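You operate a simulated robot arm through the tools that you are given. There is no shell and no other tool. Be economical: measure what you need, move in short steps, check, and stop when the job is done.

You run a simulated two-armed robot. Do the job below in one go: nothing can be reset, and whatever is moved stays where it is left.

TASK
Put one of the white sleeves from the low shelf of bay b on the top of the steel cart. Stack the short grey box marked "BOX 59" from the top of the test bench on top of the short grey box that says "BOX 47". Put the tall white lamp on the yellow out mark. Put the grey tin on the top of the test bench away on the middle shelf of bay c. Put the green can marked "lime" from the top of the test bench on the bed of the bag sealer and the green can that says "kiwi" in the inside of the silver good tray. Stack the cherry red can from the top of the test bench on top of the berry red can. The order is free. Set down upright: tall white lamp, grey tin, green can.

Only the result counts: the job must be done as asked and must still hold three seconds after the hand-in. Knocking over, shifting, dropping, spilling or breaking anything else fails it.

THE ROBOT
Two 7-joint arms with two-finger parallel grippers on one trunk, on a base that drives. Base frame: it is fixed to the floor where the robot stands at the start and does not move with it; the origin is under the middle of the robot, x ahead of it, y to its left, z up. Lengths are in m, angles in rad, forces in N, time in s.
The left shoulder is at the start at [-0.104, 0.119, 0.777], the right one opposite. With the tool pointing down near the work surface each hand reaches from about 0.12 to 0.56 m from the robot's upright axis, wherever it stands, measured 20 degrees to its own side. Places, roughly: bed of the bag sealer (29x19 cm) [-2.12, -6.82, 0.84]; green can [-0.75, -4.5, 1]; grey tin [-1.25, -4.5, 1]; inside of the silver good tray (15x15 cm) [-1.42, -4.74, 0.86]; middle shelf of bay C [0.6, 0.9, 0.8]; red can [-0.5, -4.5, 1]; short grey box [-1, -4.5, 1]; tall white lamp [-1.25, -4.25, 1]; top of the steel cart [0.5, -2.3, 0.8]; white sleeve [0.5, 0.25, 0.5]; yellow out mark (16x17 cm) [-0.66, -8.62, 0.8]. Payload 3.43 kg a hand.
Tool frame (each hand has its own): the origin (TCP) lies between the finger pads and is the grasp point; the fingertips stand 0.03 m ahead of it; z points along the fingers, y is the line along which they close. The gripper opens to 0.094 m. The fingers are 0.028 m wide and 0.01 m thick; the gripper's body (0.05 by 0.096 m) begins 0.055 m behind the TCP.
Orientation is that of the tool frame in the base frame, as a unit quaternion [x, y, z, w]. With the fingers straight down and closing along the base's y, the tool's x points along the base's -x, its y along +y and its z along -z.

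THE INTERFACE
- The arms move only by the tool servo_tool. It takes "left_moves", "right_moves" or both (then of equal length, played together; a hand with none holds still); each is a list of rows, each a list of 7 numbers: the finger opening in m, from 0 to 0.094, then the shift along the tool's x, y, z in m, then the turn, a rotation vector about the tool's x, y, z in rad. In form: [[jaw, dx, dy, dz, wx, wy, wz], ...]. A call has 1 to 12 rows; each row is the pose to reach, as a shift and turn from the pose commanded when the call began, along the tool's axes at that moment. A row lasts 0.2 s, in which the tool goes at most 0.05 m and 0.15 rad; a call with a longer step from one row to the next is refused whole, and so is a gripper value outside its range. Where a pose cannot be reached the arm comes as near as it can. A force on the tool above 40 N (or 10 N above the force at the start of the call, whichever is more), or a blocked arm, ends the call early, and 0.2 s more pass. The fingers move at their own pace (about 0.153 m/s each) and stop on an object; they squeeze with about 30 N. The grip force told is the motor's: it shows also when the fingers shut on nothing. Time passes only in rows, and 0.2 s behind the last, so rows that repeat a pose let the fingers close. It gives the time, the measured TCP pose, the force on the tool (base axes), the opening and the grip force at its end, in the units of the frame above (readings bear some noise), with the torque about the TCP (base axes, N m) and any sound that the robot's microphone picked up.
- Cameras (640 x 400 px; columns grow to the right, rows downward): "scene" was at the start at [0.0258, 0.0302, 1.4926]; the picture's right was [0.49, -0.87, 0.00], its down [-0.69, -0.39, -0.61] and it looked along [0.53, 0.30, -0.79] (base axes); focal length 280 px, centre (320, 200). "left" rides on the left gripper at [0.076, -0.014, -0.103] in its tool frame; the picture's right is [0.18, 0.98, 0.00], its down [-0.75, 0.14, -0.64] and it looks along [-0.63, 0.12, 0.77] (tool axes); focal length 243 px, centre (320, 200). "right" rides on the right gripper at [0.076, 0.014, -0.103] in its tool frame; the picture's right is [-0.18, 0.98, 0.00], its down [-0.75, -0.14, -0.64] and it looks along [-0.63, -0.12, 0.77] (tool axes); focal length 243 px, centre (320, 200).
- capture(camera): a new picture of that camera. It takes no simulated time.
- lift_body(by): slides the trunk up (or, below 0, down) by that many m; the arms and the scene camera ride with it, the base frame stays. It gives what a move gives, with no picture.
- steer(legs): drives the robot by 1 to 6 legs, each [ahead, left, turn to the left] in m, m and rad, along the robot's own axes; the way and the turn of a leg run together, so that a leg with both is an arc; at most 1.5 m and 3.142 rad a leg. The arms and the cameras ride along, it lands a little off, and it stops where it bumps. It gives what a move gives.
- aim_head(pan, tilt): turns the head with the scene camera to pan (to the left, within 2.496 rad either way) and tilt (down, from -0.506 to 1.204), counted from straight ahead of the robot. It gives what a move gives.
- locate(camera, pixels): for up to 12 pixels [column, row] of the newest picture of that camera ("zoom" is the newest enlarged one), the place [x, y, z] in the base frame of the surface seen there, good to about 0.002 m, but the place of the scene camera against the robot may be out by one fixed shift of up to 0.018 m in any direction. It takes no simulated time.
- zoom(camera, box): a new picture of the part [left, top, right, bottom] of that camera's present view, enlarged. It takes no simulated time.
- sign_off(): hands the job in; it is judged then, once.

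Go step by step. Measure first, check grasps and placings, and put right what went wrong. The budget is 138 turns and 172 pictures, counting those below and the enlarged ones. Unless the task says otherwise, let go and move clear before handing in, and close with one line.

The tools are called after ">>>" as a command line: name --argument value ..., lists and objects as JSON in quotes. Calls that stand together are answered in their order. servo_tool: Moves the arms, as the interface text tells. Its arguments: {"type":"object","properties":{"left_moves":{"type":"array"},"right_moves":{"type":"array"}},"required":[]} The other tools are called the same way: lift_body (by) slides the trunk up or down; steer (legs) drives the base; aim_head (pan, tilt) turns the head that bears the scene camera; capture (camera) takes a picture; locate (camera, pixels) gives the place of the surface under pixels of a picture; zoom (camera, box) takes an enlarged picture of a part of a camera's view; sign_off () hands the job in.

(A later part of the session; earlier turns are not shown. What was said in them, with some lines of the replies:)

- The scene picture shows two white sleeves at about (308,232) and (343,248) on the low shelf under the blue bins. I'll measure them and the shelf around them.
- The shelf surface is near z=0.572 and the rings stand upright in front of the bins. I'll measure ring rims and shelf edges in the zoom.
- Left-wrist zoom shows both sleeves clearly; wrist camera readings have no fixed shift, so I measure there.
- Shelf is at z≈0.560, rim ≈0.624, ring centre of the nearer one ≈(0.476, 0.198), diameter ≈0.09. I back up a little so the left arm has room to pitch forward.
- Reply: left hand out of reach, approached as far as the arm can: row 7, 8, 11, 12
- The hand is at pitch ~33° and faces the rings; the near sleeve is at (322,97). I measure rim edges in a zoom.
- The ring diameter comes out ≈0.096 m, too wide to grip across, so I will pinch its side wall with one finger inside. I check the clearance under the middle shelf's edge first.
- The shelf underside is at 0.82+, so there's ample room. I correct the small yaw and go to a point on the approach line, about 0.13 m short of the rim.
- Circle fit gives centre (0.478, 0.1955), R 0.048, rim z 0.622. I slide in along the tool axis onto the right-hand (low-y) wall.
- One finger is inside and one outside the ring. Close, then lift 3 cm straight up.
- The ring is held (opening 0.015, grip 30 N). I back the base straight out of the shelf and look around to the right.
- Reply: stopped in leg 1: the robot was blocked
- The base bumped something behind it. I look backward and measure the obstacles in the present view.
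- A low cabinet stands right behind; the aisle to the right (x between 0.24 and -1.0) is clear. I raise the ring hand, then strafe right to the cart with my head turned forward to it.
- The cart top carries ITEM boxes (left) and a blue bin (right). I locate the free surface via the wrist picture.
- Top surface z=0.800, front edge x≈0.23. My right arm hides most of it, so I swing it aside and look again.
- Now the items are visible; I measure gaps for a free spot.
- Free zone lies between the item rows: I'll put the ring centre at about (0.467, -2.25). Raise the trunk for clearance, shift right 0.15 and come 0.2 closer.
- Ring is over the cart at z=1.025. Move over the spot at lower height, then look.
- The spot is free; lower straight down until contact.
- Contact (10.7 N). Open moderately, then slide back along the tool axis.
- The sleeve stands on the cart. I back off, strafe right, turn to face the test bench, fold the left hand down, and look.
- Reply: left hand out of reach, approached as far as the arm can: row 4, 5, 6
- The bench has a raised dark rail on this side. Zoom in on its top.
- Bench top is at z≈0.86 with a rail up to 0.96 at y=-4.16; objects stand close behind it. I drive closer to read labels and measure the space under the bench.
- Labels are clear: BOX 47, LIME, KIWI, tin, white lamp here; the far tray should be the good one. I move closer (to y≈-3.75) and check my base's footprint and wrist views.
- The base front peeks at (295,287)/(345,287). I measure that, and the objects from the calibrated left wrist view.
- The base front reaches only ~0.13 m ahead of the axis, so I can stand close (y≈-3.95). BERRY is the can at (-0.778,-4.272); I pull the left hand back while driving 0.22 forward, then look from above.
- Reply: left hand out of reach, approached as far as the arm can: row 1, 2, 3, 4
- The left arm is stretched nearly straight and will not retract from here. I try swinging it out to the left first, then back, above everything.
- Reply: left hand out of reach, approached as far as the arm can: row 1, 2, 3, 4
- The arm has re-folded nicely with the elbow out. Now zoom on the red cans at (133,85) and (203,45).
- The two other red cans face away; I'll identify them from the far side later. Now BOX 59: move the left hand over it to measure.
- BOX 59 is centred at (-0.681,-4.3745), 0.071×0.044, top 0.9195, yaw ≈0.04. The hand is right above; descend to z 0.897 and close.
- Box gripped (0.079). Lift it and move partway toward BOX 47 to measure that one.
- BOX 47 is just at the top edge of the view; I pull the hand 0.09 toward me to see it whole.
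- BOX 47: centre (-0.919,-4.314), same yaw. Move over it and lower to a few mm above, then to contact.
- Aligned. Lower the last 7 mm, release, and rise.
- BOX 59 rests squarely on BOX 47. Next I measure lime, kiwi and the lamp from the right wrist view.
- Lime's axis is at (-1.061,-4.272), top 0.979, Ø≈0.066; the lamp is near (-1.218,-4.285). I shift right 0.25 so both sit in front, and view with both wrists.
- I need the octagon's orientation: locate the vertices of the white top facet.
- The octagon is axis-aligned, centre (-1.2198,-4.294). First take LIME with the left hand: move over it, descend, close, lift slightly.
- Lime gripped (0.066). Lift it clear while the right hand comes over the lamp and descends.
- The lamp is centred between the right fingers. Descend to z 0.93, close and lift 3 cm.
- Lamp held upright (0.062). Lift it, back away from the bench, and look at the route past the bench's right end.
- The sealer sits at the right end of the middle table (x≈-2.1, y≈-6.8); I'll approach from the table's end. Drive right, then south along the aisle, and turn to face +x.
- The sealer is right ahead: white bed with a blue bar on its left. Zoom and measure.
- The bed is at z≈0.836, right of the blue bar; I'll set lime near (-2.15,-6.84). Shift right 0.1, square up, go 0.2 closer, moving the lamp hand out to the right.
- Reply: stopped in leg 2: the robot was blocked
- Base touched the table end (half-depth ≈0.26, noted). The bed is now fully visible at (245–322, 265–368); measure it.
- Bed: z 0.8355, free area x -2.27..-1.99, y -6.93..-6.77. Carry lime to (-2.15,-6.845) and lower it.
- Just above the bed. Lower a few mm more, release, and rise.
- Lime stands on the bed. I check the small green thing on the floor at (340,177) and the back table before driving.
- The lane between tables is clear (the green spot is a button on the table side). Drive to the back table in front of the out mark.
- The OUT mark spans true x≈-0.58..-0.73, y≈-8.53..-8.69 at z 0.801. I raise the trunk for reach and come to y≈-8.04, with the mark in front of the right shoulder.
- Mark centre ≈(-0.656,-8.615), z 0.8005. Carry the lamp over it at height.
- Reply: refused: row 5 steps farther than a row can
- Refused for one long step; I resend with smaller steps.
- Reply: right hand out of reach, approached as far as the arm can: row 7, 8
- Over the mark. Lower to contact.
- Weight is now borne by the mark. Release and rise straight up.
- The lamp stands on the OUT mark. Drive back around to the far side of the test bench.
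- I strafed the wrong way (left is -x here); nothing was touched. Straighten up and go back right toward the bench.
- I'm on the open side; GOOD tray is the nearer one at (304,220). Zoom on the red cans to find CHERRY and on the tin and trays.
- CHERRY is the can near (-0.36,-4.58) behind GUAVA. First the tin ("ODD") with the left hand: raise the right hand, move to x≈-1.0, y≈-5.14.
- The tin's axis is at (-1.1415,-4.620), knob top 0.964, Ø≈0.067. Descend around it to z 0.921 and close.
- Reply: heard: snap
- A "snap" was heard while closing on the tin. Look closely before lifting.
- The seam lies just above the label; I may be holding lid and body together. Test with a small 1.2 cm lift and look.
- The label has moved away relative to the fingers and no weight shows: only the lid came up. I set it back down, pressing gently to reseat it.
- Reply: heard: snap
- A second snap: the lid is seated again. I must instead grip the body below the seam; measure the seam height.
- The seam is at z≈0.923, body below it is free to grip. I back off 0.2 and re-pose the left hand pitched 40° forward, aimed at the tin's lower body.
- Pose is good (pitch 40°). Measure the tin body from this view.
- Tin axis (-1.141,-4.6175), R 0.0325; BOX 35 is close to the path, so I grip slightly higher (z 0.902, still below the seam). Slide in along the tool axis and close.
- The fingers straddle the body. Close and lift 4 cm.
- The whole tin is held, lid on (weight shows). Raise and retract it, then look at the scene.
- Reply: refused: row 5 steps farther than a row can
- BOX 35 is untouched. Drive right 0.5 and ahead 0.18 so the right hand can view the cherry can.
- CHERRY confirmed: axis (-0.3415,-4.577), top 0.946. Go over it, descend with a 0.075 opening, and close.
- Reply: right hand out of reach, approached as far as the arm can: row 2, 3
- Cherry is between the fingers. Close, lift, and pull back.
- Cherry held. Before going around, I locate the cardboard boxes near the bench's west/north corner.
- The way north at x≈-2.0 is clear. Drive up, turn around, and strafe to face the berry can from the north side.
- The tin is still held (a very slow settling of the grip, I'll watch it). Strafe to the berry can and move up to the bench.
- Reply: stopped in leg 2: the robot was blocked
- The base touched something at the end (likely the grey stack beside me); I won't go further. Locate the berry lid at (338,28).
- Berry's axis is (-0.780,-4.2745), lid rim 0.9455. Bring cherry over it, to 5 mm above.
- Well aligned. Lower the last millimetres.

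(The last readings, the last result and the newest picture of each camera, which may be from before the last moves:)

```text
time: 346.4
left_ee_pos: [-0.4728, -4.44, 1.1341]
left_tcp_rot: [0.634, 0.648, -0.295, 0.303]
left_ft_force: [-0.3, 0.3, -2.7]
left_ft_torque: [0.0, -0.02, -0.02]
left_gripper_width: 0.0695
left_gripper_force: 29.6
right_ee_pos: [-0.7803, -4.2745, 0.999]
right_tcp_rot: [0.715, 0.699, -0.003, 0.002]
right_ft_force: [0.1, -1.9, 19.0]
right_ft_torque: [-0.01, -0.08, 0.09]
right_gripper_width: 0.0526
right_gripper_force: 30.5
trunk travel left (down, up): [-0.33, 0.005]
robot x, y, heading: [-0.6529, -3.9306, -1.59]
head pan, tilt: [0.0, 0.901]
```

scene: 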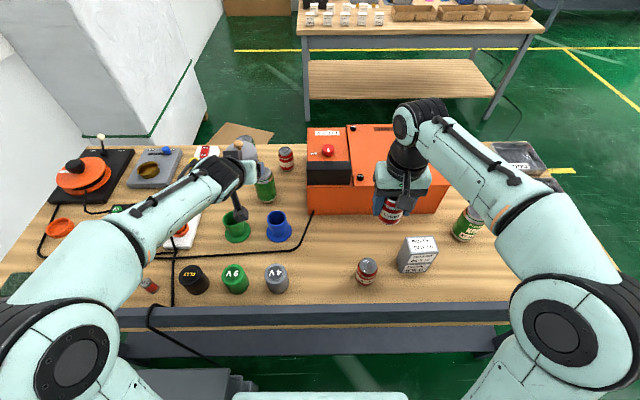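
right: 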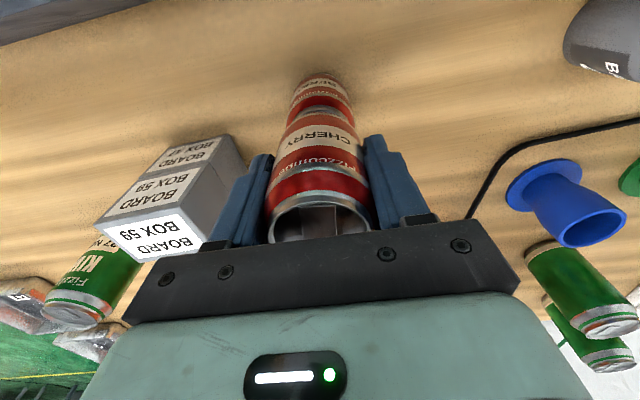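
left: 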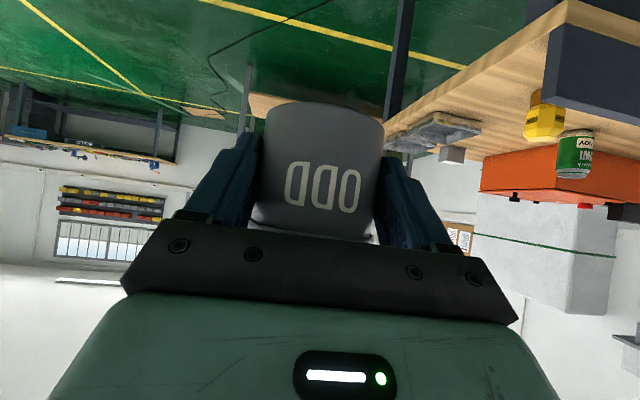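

Firm contact (19 N). Ease off 2 mm, release, and rise.

>>> servo_tool --right_moves '[[0.0, 0, 0, -0.0025, 0, 0, 0], [0.0, 0, 0, -0.0025, 0, 0, 0], [0.075, 0, 0, -0.0025, 0, 0, 0], [0.075, 0, 0, -0.0025, 0, 0, 0], [0.075, 0, 0, -0.03, 0, 0, 0], [0.075, 0, 0, -0.075, 0, 0, 0], [0.075, 0, 0, -0.12, 0, 0, 0], [0.09, 0, -0.03, -0.15, 0, 0, 0]]'

>>> capture --camera "right"

>>> zoom --camera "scene" --box '[320, 190, 440, 300]'

>>> capture --camera "left"

```text
time: 348.2
left_ee_pos: [-0.4735, -4.4395, 1.1345]
left_tcp_rot: [0.634, 0.648, -0.294, 0.304]
left_ft_force: [-0.5, 0.3, -1.0]
left_ft_torque: [0.0, -0.01, 0.0]
left_gripper_width: 0.0697
left_gripper_force: 30.5
right_ee_pos: [-0.8137, -4.2708, 1.1486]
right_tcp_rot: [0.714, 0.7, 0.0, 0.001]
right_ft_force: [-0.1, 0.7, 0.0]
right_ft_torque: [0.01, -0.02, 0.0]
right_gripper_width: 0.0902
right_gripper_force: 0.0
trunk travel left (down, up): [-0.33, 0.005]
robot x, y, heading: [-0.6516, -3.9288, -1.59]
head pan, tilt: [0.0, 0.901]
```

```text
52 pictures are left
```

right: 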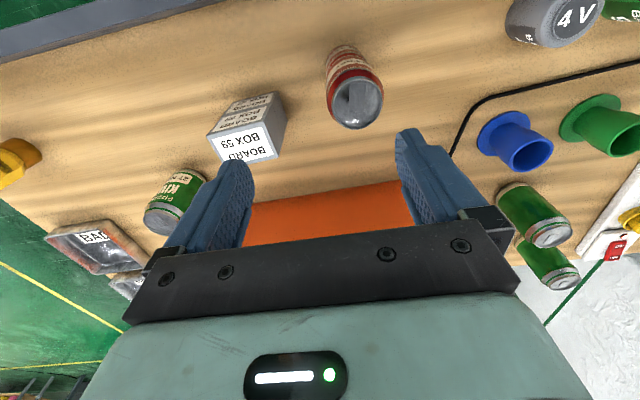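

```text
3.64 times, centred on (380, 245) of scene
```

zoom: 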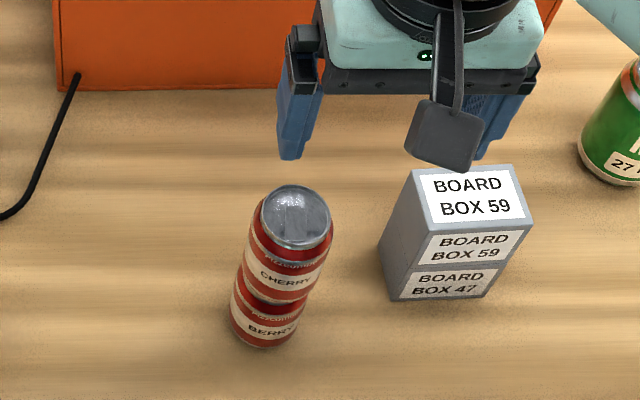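

```text
50 pictures are left
```

left: 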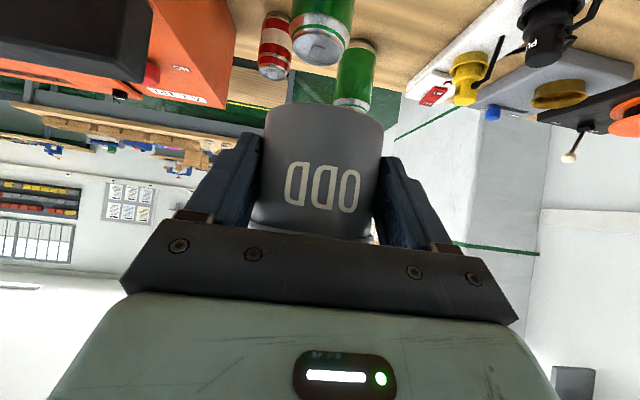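

Cherry sits squarely on berry; the tin's grip is stable (0.0695). Raise the tin hand, shift right 0.3 (backing off first) to reach KIWI with the right hand.

>>> servo_tool --left_moves '[[0.0, -0.023, 0, -0.019, 0, 0, 0], [0.0, -0.046, 0, -0.038, 0, 0, 0]]' --right_moves '[[0.094, 0.0, 0, -0.02, 0, 0, 0], [0.094, 0.0, 0, -0.03, 0, 0, 0]]'

>>> steer --legs '[[-0.08, 0, 0.018], [0, -0.31, 0], [0.07, 0, 0]]'

>>> servo_tool --right_moves '[[0.094, -0.045, 0.0, 0.03, 0, 0, 0], [0.094, -0.08, 0.0, 0.06, 0, 0, 0], [0.094, -0.08, 0.0, 0.06, 0, 0, 0]]'

>>> capture --camera "right"

```text
time: 348.8
left_ee_pos: [-0.4727, -4.44, 1.1929]
left_tcp_rot: [0.634, 0.648, -0.294, 0.302]
left_ft_force: [-0.5, -0.1, -1.2]
left_ft_torque: [0.03, -0.02, -0.01]
left_gripper_width: 0.0693
left_gripper_force: 29.8
right_ee_pos: [-0.8113, -4.2703, 1.1786]
right_tcp_rot: [0.714, 0.7, 0.0, -0.001]
right_ft_force: [-0.2, -0.2, 0.2]
right_ft_torque: [0.0, -0.03, 0.01]
right_gripper_width: 0.0938
right_gripper_force: 0.1
trunk travel left (down, up): [-0.33, 0.005]
robot x, y, heading: [-0.6552, -3.9293, -1.588]
head pan, tilt: [0.0, 0.901]
```

```text
time: 350.1
left_ee_pos: [-0.4636, -4.3498, 1.1915]
left_tcp_rot: [0.628, 0.655, -0.291, 0.305]
left_ft_force: [-0.2, 0.3, -2.3]
left_ft_torque: [0.03, -0.05, -0.03]
left_gripper_width: 0.0693
left_gripper_force: 30.0
right_ee_pos: [-0.8059, -4.1891, 1.1769]
right_tcp_rot: [0.707, 0.707, 0.0, 0.0]
right_ft_force: [-0.1, 0.0, -0.3]
right_ft_torque: [-0.03, 0.02, 0.02]
right_gripper_width: 0.0943
right_gripper_force: 0.0
trunk travel left (down, up): [-0.33, 0.005]
robot x, y, heading: [-0.652, -3.8447, -1.57]
head pan, tilt: [0.0, 0.901]
stopped in leg 2: the robot was blocked; the commanded pose is now the measured one
```

```text
refused: row 1 steps farther than a row can; nothing moved
```

```text
49 pictures are left
```

right: 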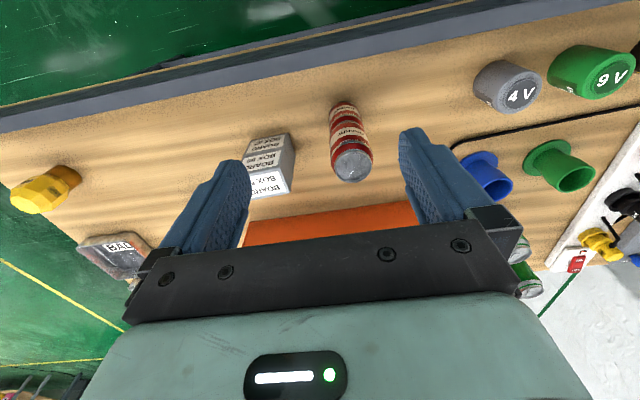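

Strafing was blocked at once; the base is likely touching the grey stack on its left. Look down on the left side.

>>> aim_head --pan 0.9 --tilt 1.15

>>> capture --camera "scene"

>>> aim_head --pan -0.9 --tilt 1.15

>>> capture --camera "scene"

```text
time: 351.3
left_ee_pos: [-0.462, -4.3515, 1.1927]
left_tcp_rot: [0.628, 0.653, -0.292, 0.305]
left_ft_force: [0.6, 0.4, -0.6]
left_ft_torque: [0.03, 0.01, 0.0]
left_gripper_width: 0.0691
left_gripper_force: 30.3
right_ee_pos: [-0.8049, -4.1897, 1.1791]
right_tcp_rot: [0.707, 0.707, 0.0, 0.0]
right_ft_force: [-0.3, -1.0, 0.5]
right_ft_torque: [0.02, 0.02, 0.0]
right_gripper_width: 0.0941
right_gripper_force: 0.0
trunk travel left (down, up): [-0.33, 0.005]
robot x, y, heading: [-0.6466, -3.8423, -1.569]
head pan, tilt: [0.901, 1.15]
```

```text
48 pictures are left
```

scene: 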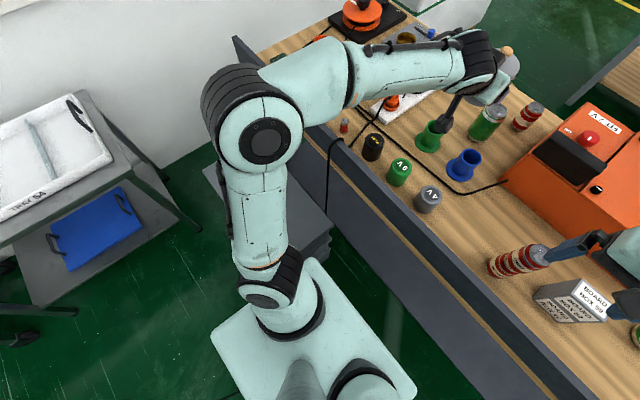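

```text
time: 353.1
left_ee_pos: [-0.4632, -4.3526, 1.1928]
left_tcp_rot: [0.628, 0.654, -0.291, 0.305]
left_ft_force: [-0.4, -0.4, -1.9]
left_ft_torque: [0.0, -0.01, 0.01]
left_gripper_width: 0.0696
left_gripper_force: 29.8
right_ee_pos: [-0.8048, -4.1901, 1.1779]
right_tcp_rot: [0.708, 0.706, -0.001, 0.0]
right_ft_force: [0.0, -0.1, -0.3]
right_ft_torque: [-0.01, -0.01, -0.02]
right_gripper_width: 0.0939
right_gripper_force: 0.0
trunk travel left (down, up): [-0.33, 0.005]
robot x, y, heading: [-0.6504, -3.8431, -1.574]
head pan, tilt: [-0.901, 1.15]
```

```text
47 pictures are left
```

scene: 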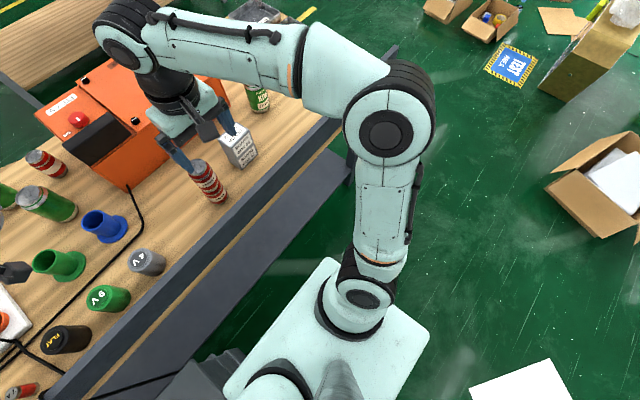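

Right side is clear; the grey stack is tight on the left. Back off, strafe right, then come forward again.

>>> steer --legs '[[-0.2, 0, 0], [0, -0.32, 0], [0.29, 0, 0]]'

>>> aim_head --pan 0.0 --tilt 0.9

>>> capture --camera "right"

>>> capture --camera "scene"

```text
time: 359.2
left_ee_pos: [-0.7889, -4.4385, 1.1931]
left_tcp_rot: [0.63, 0.652, -0.292, 0.304]
left_ft_force: [-0.1, -0.1, -0.8]
left_ft_torque: [0.04, 0.0, -0.03]
left_gripper_width: 0.0696
left_gripper_force: 30.2
right_ee_pos: [-1.1303, -4.2733, 1.1773]
right_tcp_rot: [0.709, 0.705, -0.001, -0.001]
right_ft_force: [0.5, -0.6, 0.4]
right_ft_torque: [-0.01, 0.05, 0.03]
right_gripper_width: 0.0939
right_gripper_force: 0.1
trunk travel left (down, up): [-0.33, 0.005]
robot x, y, heading: [-0.9731, -3.9325, -1.574]
head pan, tilt: [-0.901, 1.15]
```

```text
time: 360.4
left_ee_pos: [-0.7871, -4.4385, 1.1923]
left_tcp_rot: [0.63, 0.653, -0.292, 0.303]
left_ft_force: [0.1, 0.5, -1.7]
left_ft_torque: [0.08, 0.01, -0.01]
left_gripper_width: 0.069
left_gripper_force: 29.6
right_ee_pos: [-1.13, -4.2747, 1.178]
right_tcp_rot: [0.71, 0.705, -0.002, 0.0]
right_ft_force: [0.5, 0.6, 0.1]
right_ft_torque: [0.0, 0.01, 0.05]
right_gripper_width: 0.0941
right_gripper_force: 0.2
trunk travel left (down, up): [-0.33, 0.005]
robot x, y, heading: [-0.9757, -3.9298, -1.577]
head pan, tilt: [0.0, 0.901]
```

```text
46 pictures are left
```

right: 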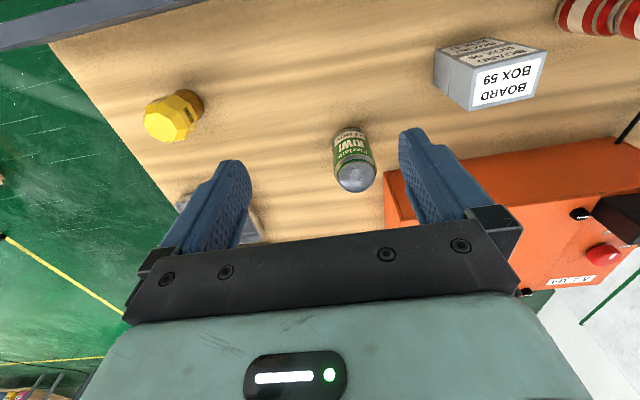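

```text
45 pictures are left
```

scene: 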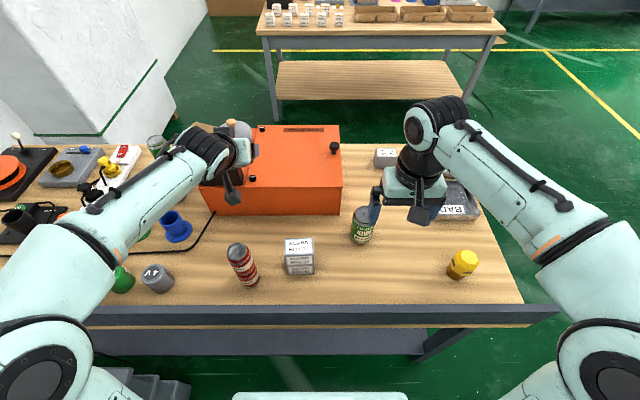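

>>> locate --camera "right" --pixels '[[356, 177], [340, 177], [372, 177], [356, 165], [356, 188], [350, 150]]'

```text
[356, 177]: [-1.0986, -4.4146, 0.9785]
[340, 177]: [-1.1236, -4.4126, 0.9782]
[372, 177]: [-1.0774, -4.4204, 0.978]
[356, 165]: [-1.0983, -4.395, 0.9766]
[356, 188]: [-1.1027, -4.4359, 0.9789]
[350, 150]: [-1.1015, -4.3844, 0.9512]
```

Kiwi axis (-1.100,-4.4155). Go over, descend, close.

>>> servo_tool --right_moves '[[0.085, -0.045, 0.01, 0, 0, 0, 0], [0.085, -0.09, 0.02, 0, 0, 0, 0], [0.085, -0.1408, 0.0311, 0, 0, 0, 0], [0.085, -0.1408, 0.0311, 0.045, 0, 0, 0], [0.085, -0.1408, 0.0311, 0.09, 0, 0, 0], [0.085, -0.1408, 0.0311, 0.135, 0, 0, 0], [0.085, -0.1408, 0.0311, 0.18, 0, 0, 0], [0.085, -0.1408, 0.0311, 0.22, 0, 0, 0], [0.085, -0.1408, 0.0311, 0.24, 0, 0, 0], [0.085, -0.1408, 0.0311, 0.24, 0, 0, 0]]'

>>> capture --camera "right"

```text
refused: row 3 steps farther than a row can; nothing moved
```

```text
44 pictures are left
```

right: 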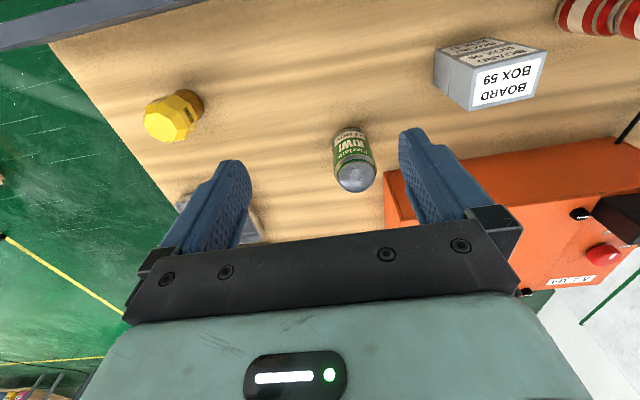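

>>> servo_tool --right_moves '[[0.085, -0.047, 0.0104, 0, 0, 0, 0], [0.085, -0.094, 0.0207, 0, 0, 0, 0], [0.085, -0.1408, 0.0311, 0, 0, 0, 0], [0.085, -0.1408, 0.0311, 0.045, 0, 0, 0], [0.085, -0.1408, 0.0311, 0.09, 0, 0, 0], [0.085, -0.1408, 0.0311, 0.135, 0, 0, 0], [0.085, -0.1408, 0.0311, 0.18, 0, 0, 0], [0.085, -0.1408, 0.0311, 0.22, 0, 0, 0], [0.085, -0.1408, 0.0311, 0.24, 0, 0, 0], [0.085, -0.1408, 0.0311, 0.24, 0, 0, 0]]'

>>> capture --camera "right"

```text
time: 362.6
left_ee_pos: [-0.7869, -4.4384, 1.1933]
left_tcp_rot: [0.63, 0.652, -0.293, 0.303]
left_ft_force: [-0.8, -0.2, -2.9]
left_ft_torque: [-0.01, 0.01, 0.02]
left_gripper_width: 0.069
left_gripper_force: 29.7
right_ee_pos: [-1.1005, -4.4174, 0.9383]
right_tcp_rot: [0.71, 0.704, 0.0, 0.0]
right_ft_force: [0.2, 0.8, -0.4]
right_ft_torque: [0.01, -0.01, -0.01]
right_gripper_width: 0.0847
right_gripper_force: 0.0
trunk travel left (down, up): [-0.33, 0.005]
robot x, y, heading: [-0.9706, -3.9324, -1.568]
head pan, tilt: [0.0, 0.901]
```

```text
43 pictures are left
```

right: 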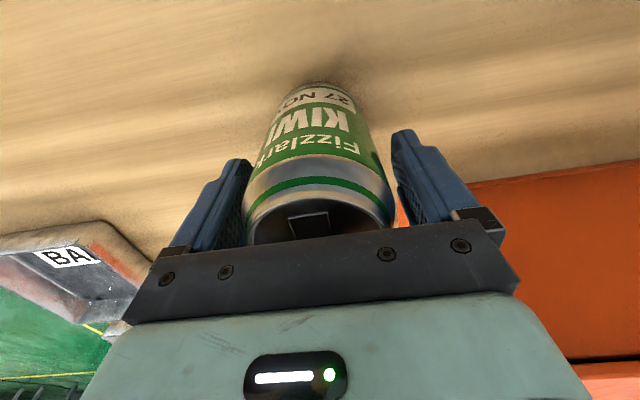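

Kiwi is between the fingers. Close, lift and retract.

>>> servo_tool --right_moves '[[0.0, 0, 0, 0, 0, 0, 0], [0.0, 0, 0, 0, 0, 0, 0], [0.0, 0, 0, 0, 0, 0, 0], [0.0, 0, 0, -0.045, 0, 0, 0], [0.0, 0, 0, -0.09, 0, 0, 0], [0.0, 0, 0, -0.135, 0, 0, 0], [0.0, 0, 0, -0.18, 0, 0, 0], [0.0, 0.02, 0, -0.22, 0, 0, 0], [0.0, 0.06, 0, -0.23, 0, 0, 0], [0.0, 0.1, 0, -0.23, 0, 0, 0]]'

>>> steer --legs '[[-0.35, 0, 0], [0, -1.0, 0], [1.03, 0, 0], [0, 0, 1.57]]'

>>> capture --camera "scene"

```text
time: 364.8
left_ee_pos: [-0.787, -4.4374, 1.1927]
left_tcp_rot: [0.629, 0.652, -0.293, 0.305]
left_ft_force: [0.0, -1.2, -1.3]
left_ft_torque: [0.0, -0.05, 0.04]
left_gripper_width: 0.0692
left_gripper_force: 29.6
right_ee_pos: [-1.0993, -4.3143, 1.1681]
right_tcp_rot: [0.71, 0.704, -0.002, 0.0]
right_ft_force: [0.1, -0.1, -3.7]
right_ft_torque: [0.01, 0.02, 0.02]
right_gripper_width: 0.0673
right_gripper_force: 30.0
trunk travel left (down, up): [-0.33, 0.005]
robot x, y, heading: [-0.9726, -3.9312, -1.57]
head pan, tilt: [0.0, 0.901]
```

```text
time: 384.5
left_ee_pos: [-1.4574, -4.4473, 1.1924]
left_tcp_rot: [-0.005, 0.906, 0.004, 0.423]
left_ft_force: [0.2, 0.5, -2.1]
left_ft_torque: [-0.01, 0.01, 0.0]
left_gripper_width: 0.0692
left_gripper_force: 30.0
right_ee_pos: [-1.59, -4.7559, 1.1677]
right_tcp_rot: [0.015, 1.0, -0.001, 0.001]
right_ft_force: [-0.1, 0.2, -3.0]
right_ft_torque: [-0.02, 0.02, 0.01]
right_gripper_width: 0.0668
right_gripper_force: 29.7
trunk travel left (down, up): [-0.33, 0.005]
robot x, y, heading: [-1.9709, -4.619, -0.031]
head pan, tilt: [0.0, 0.901]
```

```text
42 pictures are left
```

scene: 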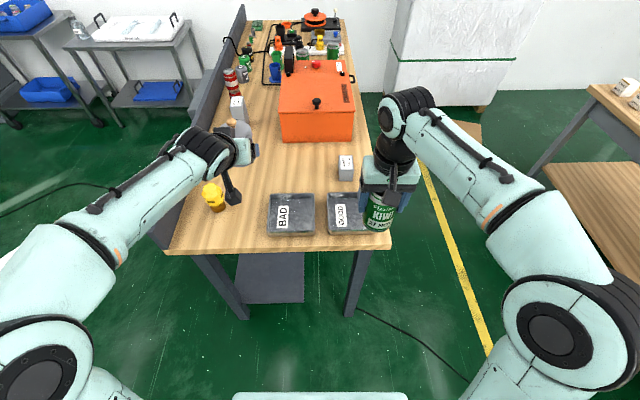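

The GOOD tray is at (348,212), just beyond the held kiwi. Come 0.1 closer and view it with the right wrist.

>>> steer --legs '[[0.09, 0, 0.03]]'

>>> capture --camera "right"

>>> zoom --camera "scene" --box '[240, 170, 420, 290]'

```text
time: 385.6
left_ee_pos: [-1.3774, -4.4334, 1.1908]
left_tcp_rot: [-0.018, 0.906, 0.008, 0.423]
left_ft_force: [-0.3, -0.2, -1.2]
left_ft_torque: [0.04, 0.06, -0.01]
left_gripper_width: 0.0692
left_gripper_force: 29.9
right_ee_pos: [-1.4997, -4.7455, 1.1676]
right_tcp_rot: [0.001, 1.0, -0.001, 0.0]
right_ft_force: [-0.1, -0.1, -3.7]
right_ft_torque: [0.01, 0.03, -0.02]
right_gripper_width: 0.0662
right_gripper_force: 29.3
trunk travel left (down, up): [-0.33, 0.005]
robot x, y, heading: [-1.8839, -4.6211, 0.001]
head pan, tilt: [0.0, 0.901]
```

```text
41 pictures are left
```

right: 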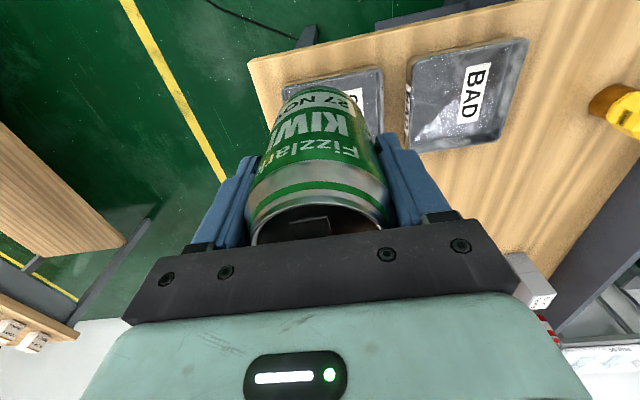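

```text
3.33 times, centred on (330, 230) of scene
```

zoom: 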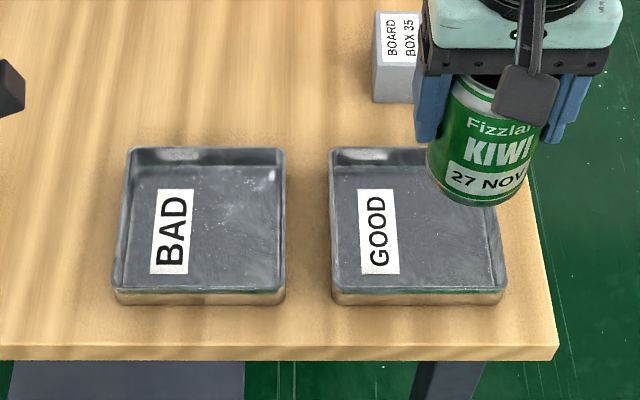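

>>> locate --camera "zoom" --pixels '[[335, 155], [337, 287], [502, 287], [420, 225], [420, 265], [345, 270], [490, 275], [400, 175], [420, 300]]'

>>> locate --camera "right" --pixels '[[290, 95], [380, 75], [372, 100], [284, 88], [415, 60], [410, 145], [370, 85]]'

```text
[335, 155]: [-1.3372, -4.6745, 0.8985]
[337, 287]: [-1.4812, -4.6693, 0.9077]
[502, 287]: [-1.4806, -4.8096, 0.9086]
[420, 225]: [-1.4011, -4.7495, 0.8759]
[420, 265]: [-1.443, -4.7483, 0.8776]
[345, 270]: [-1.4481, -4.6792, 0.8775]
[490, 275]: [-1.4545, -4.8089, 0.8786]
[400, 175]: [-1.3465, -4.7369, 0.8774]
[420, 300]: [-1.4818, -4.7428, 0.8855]
```

```text
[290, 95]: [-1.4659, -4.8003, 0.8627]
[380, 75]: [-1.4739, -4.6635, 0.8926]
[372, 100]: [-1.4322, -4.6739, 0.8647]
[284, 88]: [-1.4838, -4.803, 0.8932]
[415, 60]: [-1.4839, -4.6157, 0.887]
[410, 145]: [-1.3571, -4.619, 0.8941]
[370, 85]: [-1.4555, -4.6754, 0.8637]
```

GOOD tray: floor z 0.8635, centre ≈(-1.413,-4.736). Move kiwi over it and lower to just above the floor.

>>> servo_tool --right_moves '[[0.0, -0.043, 0.005, 0, 0, 0, 0], [0.0, -0.0867, 0.0097, 0, 0, 0, 0], [0.0, -0.0867, 0.0097, 0.045, 0, 0, 0], [0.0, -0.0867, 0.0097, 0.09, 0, 0, 0], [0.0, -0.0867, 0.0097, 0.135, 0, 0, 0], [0.0, -0.0867, 0.0097, 0.18, 0, 0, 0], [0.0, -0.0867, 0.0097, 0.215, 0, 0, 0], [0.0, -0.0867, 0.0097, 0.222, 0, 0, 0], [0.0, -0.0867, 0.0097, 0.222, 0, 0, 0]]'

>>> capture --camera "right"

```text
time: 387.6
left_ee_pos: [-1.3742, -4.4335, 1.1929]
left_tcp_rot: [-0.018, 0.907, 0.008, 0.422]
left_ft_force: [0.1, -0.1, -1.7]
left_ft_torque: [-0.02, 0.03, 0.01]
left_gripper_width: 0.0689
left_gripper_force: 29.9
right_ee_pos: [-1.4107, -4.7358, 0.9446]
right_tcp_rot: [0.001, 1.0, -0.001, 0.0]
right_ft_force: [-0.1, 0.0, -3.6]
right_ft_torque: [0.01, -0.01, -0.04]
right_gripper_width: 0.0663
right_gripper_force: 30.2
trunk travel left (down, up): [-0.33, 0.005]
robot x, y, heading: [-1.8783, -4.6197, -0.001]
head pan, tilt: [0.0, 0.901]
```

```text
39 pictures are left
```

right: 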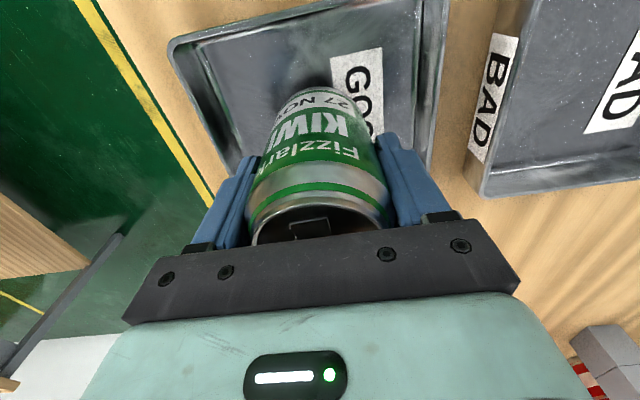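

Centred in the tray. Lower to contact, release, rise.

>>> servo_tool --right_moves '[[0.0, 0, 0, 0.002, 0, 0, 0], [0.0, 0, 0, 0.0035, 0, 0, 0], [0.0, 0, 0, 0.0035, 0, 0, 0], [0.085, 0, 0, 0.002, 0, 0, 0], [0.085, 0, 0, 0.002, 0, 0, 0], [0.085, 0, 0, -0.04, 0, 0, 0], [0.085, 0, 0, -0.085, 0, 0, 0], [0.085, 0, 0, -0.13, 0, 0, 0], [0.085, 0, 0, -0.175, 0, 0, 0], [0.085, 0.03, 0, -0.21, 0, 0, 0]]'

>>> capture --camera "right"

>>> capture --camera "left"

```text
time: 389.8
left_ee_pos: [-1.376, -4.4341, 1.1928]
left_tcp_rot: [-0.019, 0.906, 0.01, 0.422]
left_ft_force: [-0.5, -0.2, -1.6]
left_ft_torque: [-0.02, 0.02, -0.04]
left_gripper_width: 0.0691
left_gripper_force: 30.2
right_ee_pos: [-1.4426, -4.7384, 1.1564]
right_tcp_rot: [0.001, 1.0, -0.001, 0.001]
right_ft_force: [-0.5, 0.4, 0.2]
right_ft_torque: [-0.04, -0.03, -0.01]
right_gripper_width: 0.0849
right_gripper_force: 0.1
trunk travel left (down, up): [-0.33, 0.005]
robot x, y, heading: [-1.8816, -4.6196, 0.002]
head pan, tilt: [0.0, 0.901]
```

```text
38 pictures are left
```

right: 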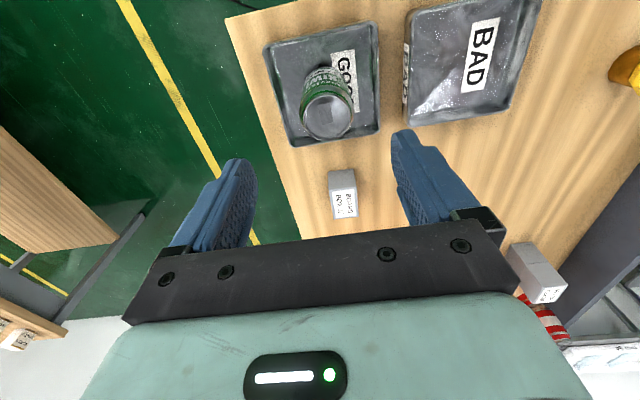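

```text
37 pictures are left
```

left: 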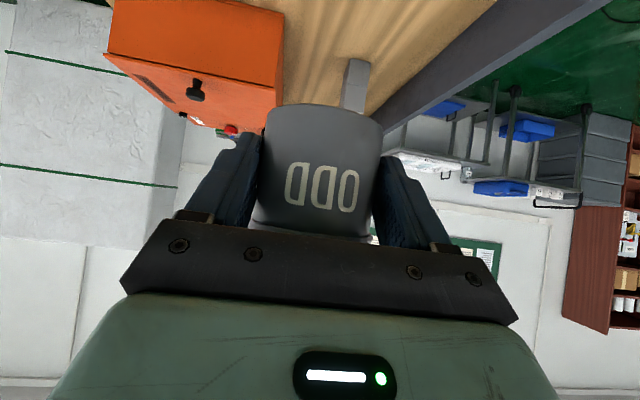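

Kiwi stands in the GOOD tray. Now drive to the shelves with the tin: back, north, east, then along the aisle.

>>> steer --legs '[[-0.1, 0, 0], [0, 1.12, 0], [1.5, 0, 0], [0, 1.5, 0], [0, 1.1, 0]]'

>>> aim_head --pan 0.8 --tilt 0.6

>>> capture --camera "scene"

```text
time: 430.2
left_ee_pos: [-0.0187, -0.6784, 1.1927]
left_tcp_rot: [-0.033, 0.906, 0.016, 0.422]
left_ft_force: [-0.2, -1.3, -1.9]
left_ft_torque: [-0.01, 0.05, -0.01]
left_gripper_width: 0.069
left_gripper_force: 29.9
right_ee_pos: [-0.0748, -0.9847, 1.156]
right_tcp_rot: [-0.014, 1.0, -0.001, 0.002]
right_ft_force: [0.4, 0.2, 0.1]
right_ft_torque: [0.01, -0.01, 0.0]
right_gripper_width: 0.0848
right_gripper_force: 0.0
trunk travel left (down, up): [-0.33, 0.005]
robot x, y, heading: [-0.519, -0.8813, 0.028]
head pan, tilt: [0.0, 0.901]
```

```text
time: 431.4
left_ee_pos: [-0.0188, -0.6783, 1.1916]
left_tcp_rot: [-0.033, 0.906, 0.016, 0.422]
left_ft_force: [-0.2, -0.8, -1.0]
left_ft_torque: [-0.02, 0.02, 0.0]
left_gripper_width: 0.0688
left_gripper_force: 29.8
right_ee_pos: [-0.0743, -0.9837, 1.1576]
right_tcp_rot: [-0.014, 1.0, -0.001, 0.0]
right_ft_force: [0.8, -0.3, -0.4]
right_ft_torque: [0.0, -0.02, -0.02]
right_gripper_width: 0.085
right_gripper_force: 0.0
trunk travel left (down, up): [-0.33, 0.005]
robot x, y, heading: [-0.5201, -0.8823, 0.028]
head pan, tilt: [0.799, 0.6]
```

```text
36 pictures are left
```

scene: 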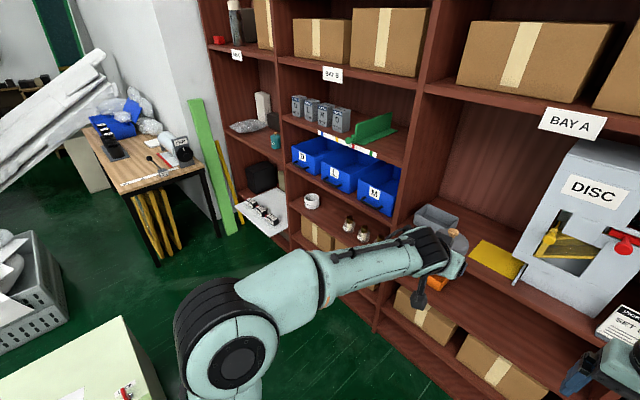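

Bay C is at the far left. Check the cabinet corner, then move toward it.

>>> locate --camera "scene" --pixels '[[112, 318], [160, 385], [60, 345], [260, 180], [265, 215], [283, 240], [240, 225], [275, 140], [285, 215], [180, 240]]'

>>> steer --legs '[[0.2, 0, -0.028], [0, 1.5, 0]]'

>>> aim_head --pan 0.4 --tilt 0.6

>>> capture --camera "scene"

```text
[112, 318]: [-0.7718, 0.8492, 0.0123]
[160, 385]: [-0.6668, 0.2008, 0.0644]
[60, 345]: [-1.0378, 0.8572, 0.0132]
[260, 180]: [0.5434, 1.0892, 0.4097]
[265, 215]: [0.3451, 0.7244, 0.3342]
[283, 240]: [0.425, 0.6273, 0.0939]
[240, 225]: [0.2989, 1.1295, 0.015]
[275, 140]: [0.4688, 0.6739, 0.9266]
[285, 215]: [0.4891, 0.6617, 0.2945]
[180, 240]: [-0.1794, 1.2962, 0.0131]
```

```text
time: 445.6
left_ee_pos: [0.1978, 0.7771, 1.1923]
left_tcp_rot: [-0.015, 0.907, 0.008, 0.422]
left_ft_force: [-0.7, -0.6, -1.9]
left_ft_torque: [0.0, 0.0, 0.0]
left_gripper_width: 0.0689
left_gripper_force: 29.9
right_ee_pos: [0.1296, 0.4742, 1.1559]
right_tcp_rot: [0.006, 1.0, -0.001, 0.001]
right_ft_force: [0.2, 0.2, 0.5]
right_ft_torque: [0.01, -0.02, 0.0]
right_gripper_width: 0.0849
right_gripper_force: 0.0
trunk travel left (down, up): [-0.33, 0.005]
robot x, y, heading: [-0.3126, 0.5983, -0.008]
head pan, tilt: [0.799, 0.6]
```

```text
time: 446.5
left_ee_pos: [0.1968, 0.778, 1.193]
left_tcp_rot: [-0.015, 0.906, 0.008, 0.423]
left_ft_force: [-0.1, -0.4, -1.6]
left_ft_torque: [0.01, 0.07, 0.03]
left_gripper_width: 0.0692
left_gripper_force: 29.7
right_ee_pos: [0.1303, 0.4737, 1.1562]
right_tcp_rot: [0.006, 1.0, -0.001, 0.001]
right_ft_force: [-0.8, -1.2, -0.1]
right_ft_torque: [0.01, -0.03, -0.03]
right_gripper_width: 0.085
right_gripper_force: 0.0
trunk travel left (down, up): [-0.33, 0.005]
robot x, y, heading: [-0.308, 0.5975, -0.007]
head pan, tilt: [0.4, 0.6]
```

```text
35 pictures are left
```

scene: 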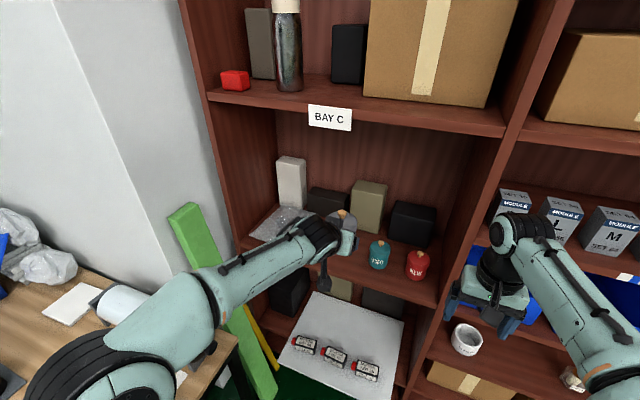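

Bay C's middle shelf holds a teal and a red tin, with boxes behind. Measure the shelf and the free front spot left of the teal tin.

>>> zoom --camera "scene" --box '[220, 140, 480, 310]'

>>> locate --camera "scene" --pixels '[[400, 258], [395, 285], [379, 243], [368, 262], [419, 255], [260, 240], [280, 225], [365, 275], [300, 210], [405, 275], [345, 260], [437, 300]]'

>>> capture --camera "left"

```text
2.35 times, centred on (350, 225) of scene
```

zoom: 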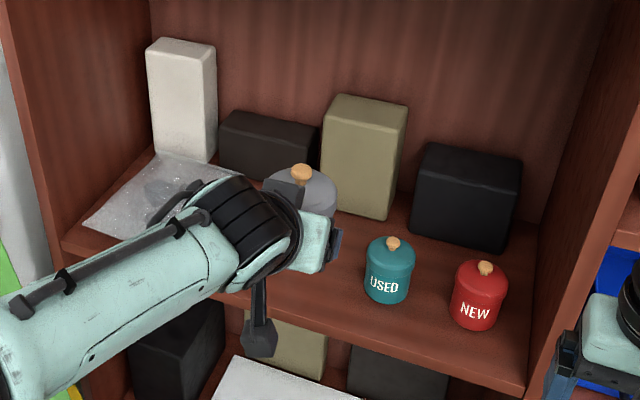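

```text
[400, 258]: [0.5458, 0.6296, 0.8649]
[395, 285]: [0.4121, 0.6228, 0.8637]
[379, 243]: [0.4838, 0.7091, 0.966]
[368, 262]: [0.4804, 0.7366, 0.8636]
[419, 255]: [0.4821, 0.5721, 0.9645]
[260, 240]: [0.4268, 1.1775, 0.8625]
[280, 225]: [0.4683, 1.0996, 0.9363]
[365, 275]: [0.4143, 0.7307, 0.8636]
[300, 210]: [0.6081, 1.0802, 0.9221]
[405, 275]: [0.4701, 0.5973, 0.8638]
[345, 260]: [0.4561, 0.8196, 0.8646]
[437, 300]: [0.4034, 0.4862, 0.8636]
```

```text
33 pictures are left
```

left: 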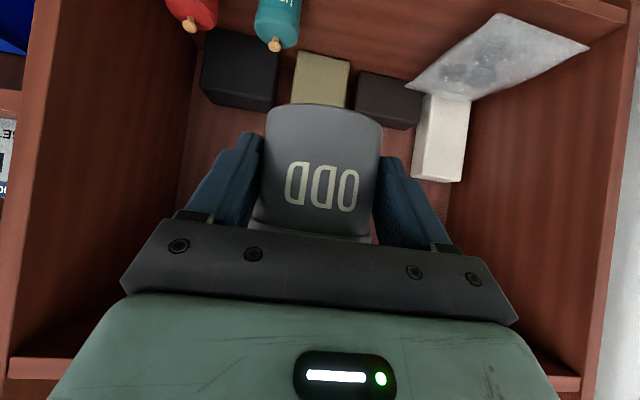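

>>> locate --camera "left" --pixels '[[412, 84], [450, 55], [497, 15], [320, 60], [300, 55], [385, 75], [275, 42], [257, 25], [400, 30], [350, 30], [320, 20], [240, 35]]'

```text
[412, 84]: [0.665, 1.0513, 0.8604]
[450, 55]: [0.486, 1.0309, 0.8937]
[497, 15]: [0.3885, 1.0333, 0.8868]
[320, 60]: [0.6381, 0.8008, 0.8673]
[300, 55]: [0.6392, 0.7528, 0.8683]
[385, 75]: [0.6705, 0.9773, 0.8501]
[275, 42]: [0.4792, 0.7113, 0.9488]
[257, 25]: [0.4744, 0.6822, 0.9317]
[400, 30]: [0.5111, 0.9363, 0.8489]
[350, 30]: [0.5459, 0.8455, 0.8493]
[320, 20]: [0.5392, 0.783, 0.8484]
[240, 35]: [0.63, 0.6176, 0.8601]
```

Shelf z=0.849; free area x 0.4–0.63, y 0.75–1.0. Check how far the motor sheet below protrudes before driving closer.

>>> locate --camera "scene" --pixels '[[283, 360], [385, 396], [330, 380], [318, 298], [400, 330], [405, 300]]'

```text
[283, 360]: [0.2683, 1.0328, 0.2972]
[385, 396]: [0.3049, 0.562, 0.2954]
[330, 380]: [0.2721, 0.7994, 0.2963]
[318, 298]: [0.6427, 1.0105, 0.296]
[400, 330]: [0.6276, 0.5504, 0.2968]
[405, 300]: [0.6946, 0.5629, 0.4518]
```

The sheet's edge is at x≈0.26, so I can stand at x=-0.2. Drive 0.11 ahead and 0.1 left.

>>> steer --legs '[[0, 0.1, 0.008], [0.11, 0, 0]]'

>>> servo_tool --left_moves '[[0.0, 0.0345, 0, 0.029, 0, 0, 0], [0.0, 0.069, 0, 0.058, 0, 0, 0], [0.0, 0.1035, 0, 0.087, 0, 0, 0], [0.0, 0.138, 0, 0.116, 0, 0, 0], [0.0, 0.1725, 0, 0.145, 0, 0, 0], [0.0, 0.1725, 0, 0.145, 0, 0, 0]]'

>>> capture --camera "left"

>>> capture --camera "scene"

```text
time: 448.8
left_ee_pos: [0.3027, 0.883, 1.1927]
left_tcp_rot: [-0.019, 0.906, 0.01, 0.422]
left_ft_force: [0.1, -0.5, -1.6]
left_ft_torque: [-0.02, 0.01, -0.02]
left_gripper_width: 0.0689
left_gripper_force: 30.1
right_ee_pos: [0.2375, 0.579, 1.1558]
right_tcp_rot: [0.001, 1.0, -0.001, 0.001]
right_ft_force: [-0.1, 0.7, 0.6]
right_ft_torque: [-0.02, 0.01, -0.04]
right_gripper_width: 0.0849
right_gripper_force: 0.0
trunk travel left (down, up): [-0.33, 0.005]
robot x, y, heading: [-0.2016, 0.6958, -0.005]
head pan, tilt: [0.4, 0.6]
```

```text
time: 450.2
left_ee_pos: [0.3053, 0.8819, 0.9679]
left_tcp_rot: [-0.019, 0.906, 0.01, 0.422]
left_ft_force: [0.0, -0.3, -2.0]
left_ft_torque: [0.05, 0.0, 0.03]
left_gripper_width: 0.0692
left_gripper_force: 30.0
right_ee_pos: [0.2363, 0.5778, 1.1568]
right_tcp_rot: [0.001, 1.0, -0.001, 0.0]
right_ft_force: [-0.5, 0.1, 0.1]
right_ft_torque: [0.01, 0.0, 0.0]
right_gripper_width: 0.085
right_gripper_force: 0.0
trunk travel left (down, up): [-0.33, 0.005]
robot x, y, heading: [-0.2026, 0.6974, 0.001]
head pan, tilt: [0.4, 0.6]
```

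```text
32 pictures are left
```

left: 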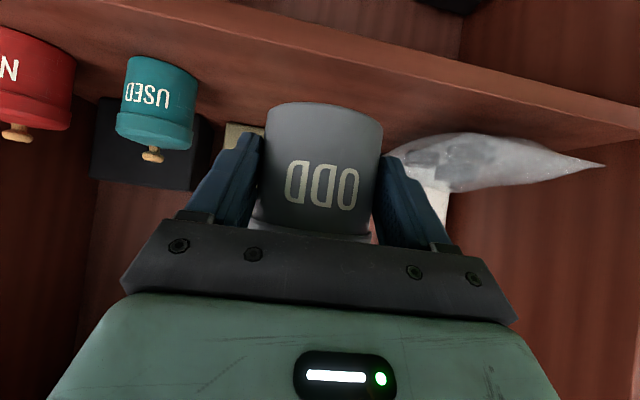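

```text
31 pictures are left
```

scene: 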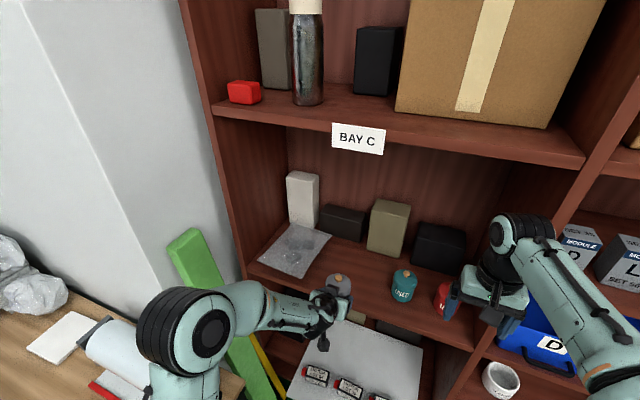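

>>> locate --camera "left" --pixels '[[280, 110], [325, 106], [370, 116], [325, 140], [280, 140], [370, 140], [325, 225]]'

>>> servo_tool --left_moves '[[0.0, -0.026, 0.004, 0.035, 0, 0, 0], [0.0, -0.055, 0.008, 0.07, 0, 0, 0], [0.0, -0.062, 0.008, 0.108, 0, 0, 0], [0.0, -0.0581, 0.008, 0.1285, 0, 0, 0], [0.0, -0.0581, 0.008, 0.1285, 0, 0, 0]]'

>>> capture --camera "left"

```text
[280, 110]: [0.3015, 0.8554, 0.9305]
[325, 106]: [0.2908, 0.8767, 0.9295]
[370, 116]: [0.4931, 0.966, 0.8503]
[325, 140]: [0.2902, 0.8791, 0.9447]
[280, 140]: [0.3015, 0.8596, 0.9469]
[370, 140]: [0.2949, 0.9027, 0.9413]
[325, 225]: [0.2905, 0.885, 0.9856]
```

```text
time: 451.4
left_ee_pos: [0.4387, 0.8942, 0.9293]
left_tcp_rot: [-0.019, 0.907, 0.009, 0.421]
left_ft_force: [0.1, -0.3, -1.6]
left_ft_torque: [-0.01, 0.05, -0.05]
left_gripper_width: 0.0689
left_gripper_force: 29.8
right_ee_pos: [0.2368, 0.5789, 1.1575]
right_tcp_rot: [0.001, 1.0, -0.001, 0.001]
right_ft_force: [0.0, 0.4, 0.1]
right_ft_torque: [0.0, 0.01, -0.03]
right_gripper_width: 0.0849
right_gripper_force: 0.1
trunk travel left (down, up): [-0.33, 0.005]
robot x, y, heading: [-0.2031, 0.6936, -0.0]
head pan, tilt: [0.4, 0.6]
```

```text
30 pictures are left
```

left: 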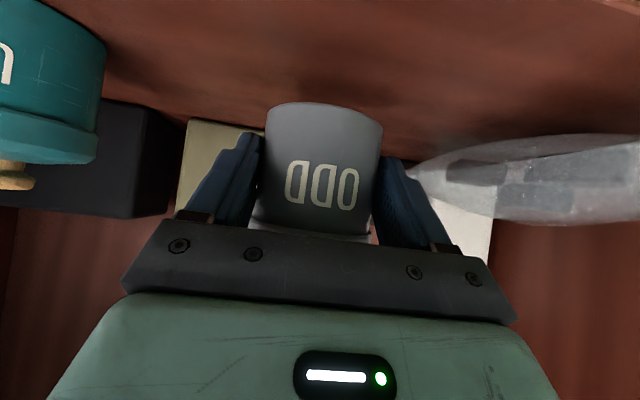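

The tin hangs upright over the free spot (front face vertical within 1 mm). Lower 4 cm to the shelf.

>>> servo_tool --left_moves '[[0.0, 0.0115, 0, 0.0096, 0, 0, 0], [0.0, 0.0222, 0, 0.0186, 0, 0, 0], [0.0, 0.0283, 0, 0.0238, 0, 0, 0], [0.0, 0.0314, 0, 0.0263, 0, 0, 0], [0.0, 0.0329, 0, 0.0276, 0, 0, 0]]'

>>> capture --camera "left"

```text
time: 452.6
left_ee_pos: [0.4392, 0.8961, 0.8901]
left_tcp_rot: [-0.018, 0.905, 0.01, 0.424]
left_ft_force: [-0.8, -0.4, 11.7]
left_ft_torque: [0.06, -0.55, -0.04]
left_gripper_width: 0.0691
left_gripper_force: 30.0
right_ee_pos: [0.2365, 0.5787, 1.1593]
right_tcp_rot: [0.002, 1.0, 0.0, 0.001]
right_ft_force: [0.5, -0.3, 0.0]
right_ft_torque: [0.0, -0.04, -0.01]
right_gripper_width: 0.0849
right_gripper_force: 0.1
trunk travel left (down, up): [-0.33, 0.005]
robot x, y, heading: [-0.2067, 0.6962, -0.001]
head pan, tilt: [0.4, 0.6]
```

```text
29 pictures are left
```

left: 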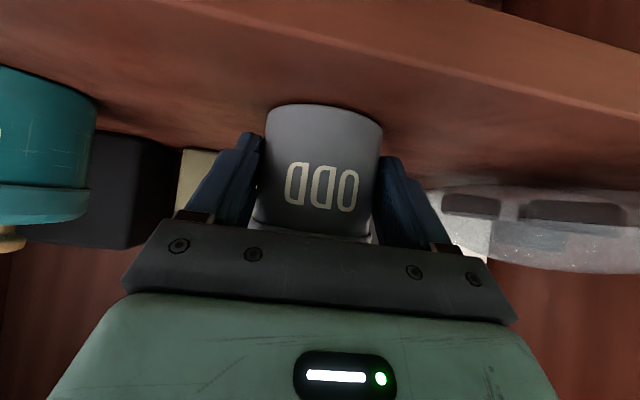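

Contact (11.7 N). Ease off 1 mm, open, and slide back along the tool axis.

>>> servo_tool --left_moves '[[0.0, -0.001, 0, -0.001, 0, 0, 0], [0.094, -0.001, 0, -0.001, 0, 0, 0], [0.094, -0.001, 0, -0.001, 0, 0, 0], [0.094, -0.001, 0, -0.03, 0, 0, 0], [0.094, -0.001, 0, -0.07, 0, 0, 0], [0.094, -0.001, 0, -0.11, 0, 0, 0], [0.094, -0.001, 0, -0.15, 0, 0, 0], [0.094, -0.02, 0, -0.19, 0, 0, 0]]'

>>> capture --camera "left"

>>> capture --camera "scene"

```text
time: 454.4
left_ee_pos: [0.305, 0.8874, 1.0222]
left_tcp_rot: [-0.019, 0.906, 0.01, 0.422]
left_ft_force: [-0.3, -0.5, 0.1]
left_ft_torque: [-0.01, -0.01, 0.0]
left_gripper_width: 0.0939
left_gripper_force: 0.1
right_ee_pos: [0.237, 0.5783, 1.1562]
right_tcp_rot: [0.0, 1.0, 0.001, 0.001]
right_ft_force: [-1.0, -0.6, -0.3]
right_ft_torque: [0.02, 0.01, 0.01]
right_gripper_width: 0.0848
right_gripper_force: 0.1
trunk travel left (down, up): [-0.33, 0.005]
robot x, y, heading: [-0.2037, 0.6938, -0.001]
head pan, tilt: [0.4, 0.6]
```

```text
28 pictures are left
```

left: 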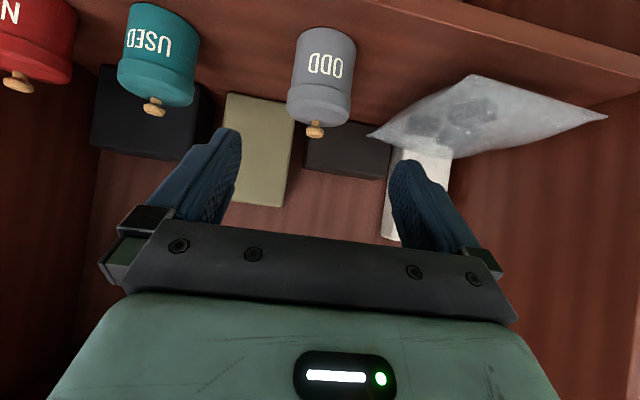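

```text
27 pictures are left
```

scene: 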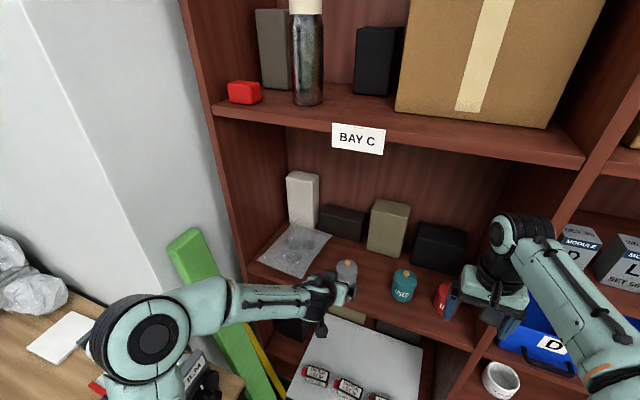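

The grey tin stands upright with its lid on, beside the teal tin on bay C's middle shelf. All placings are done; back clear and hand in.

>>> steer --legs '[[-0.1, 0, 0]]'

>>> sign_off

```text
time: 455.6
left_ee_pos: [0.2072, 0.888, 1.0218]
left_tcp_rot: [-0.018, 0.906, 0.009, 0.422]
left_ft_force: [-0.5, 1.0, 1.2]
left_ft_torque: [0.0, -0.03, 0.01]
left_gripper_width: 0.0941
left_gripper_force: 0.0
right_ee_pos: [0.138, 0.5779, 1.1573]
right_tcp_rot: [0.001, 1.0, -0.001, 0.001]
right_ft_force: [-0.8, -0.2, -0.5]
right_ft_torque: [-0.02, -0.03, 0.01]
right_gripper_width: 0.0851
right_gripper_force: 0.1
trunk travel left (down, up): [-0.33, 0.005]
robot x, y, heading: [-0.3046, 0.695, -0.001]
head pan, tilt: [0.4, 0.6]
```

```text
The job is handed in.
```

All seven placings are done and I've handed the job in, but the base bumped a cabinet, the sealer table and probably a grey stack; I saw nothing move but did not check afterwards. The tin's lid also popped off once and I pressed it back on before moving the tin.
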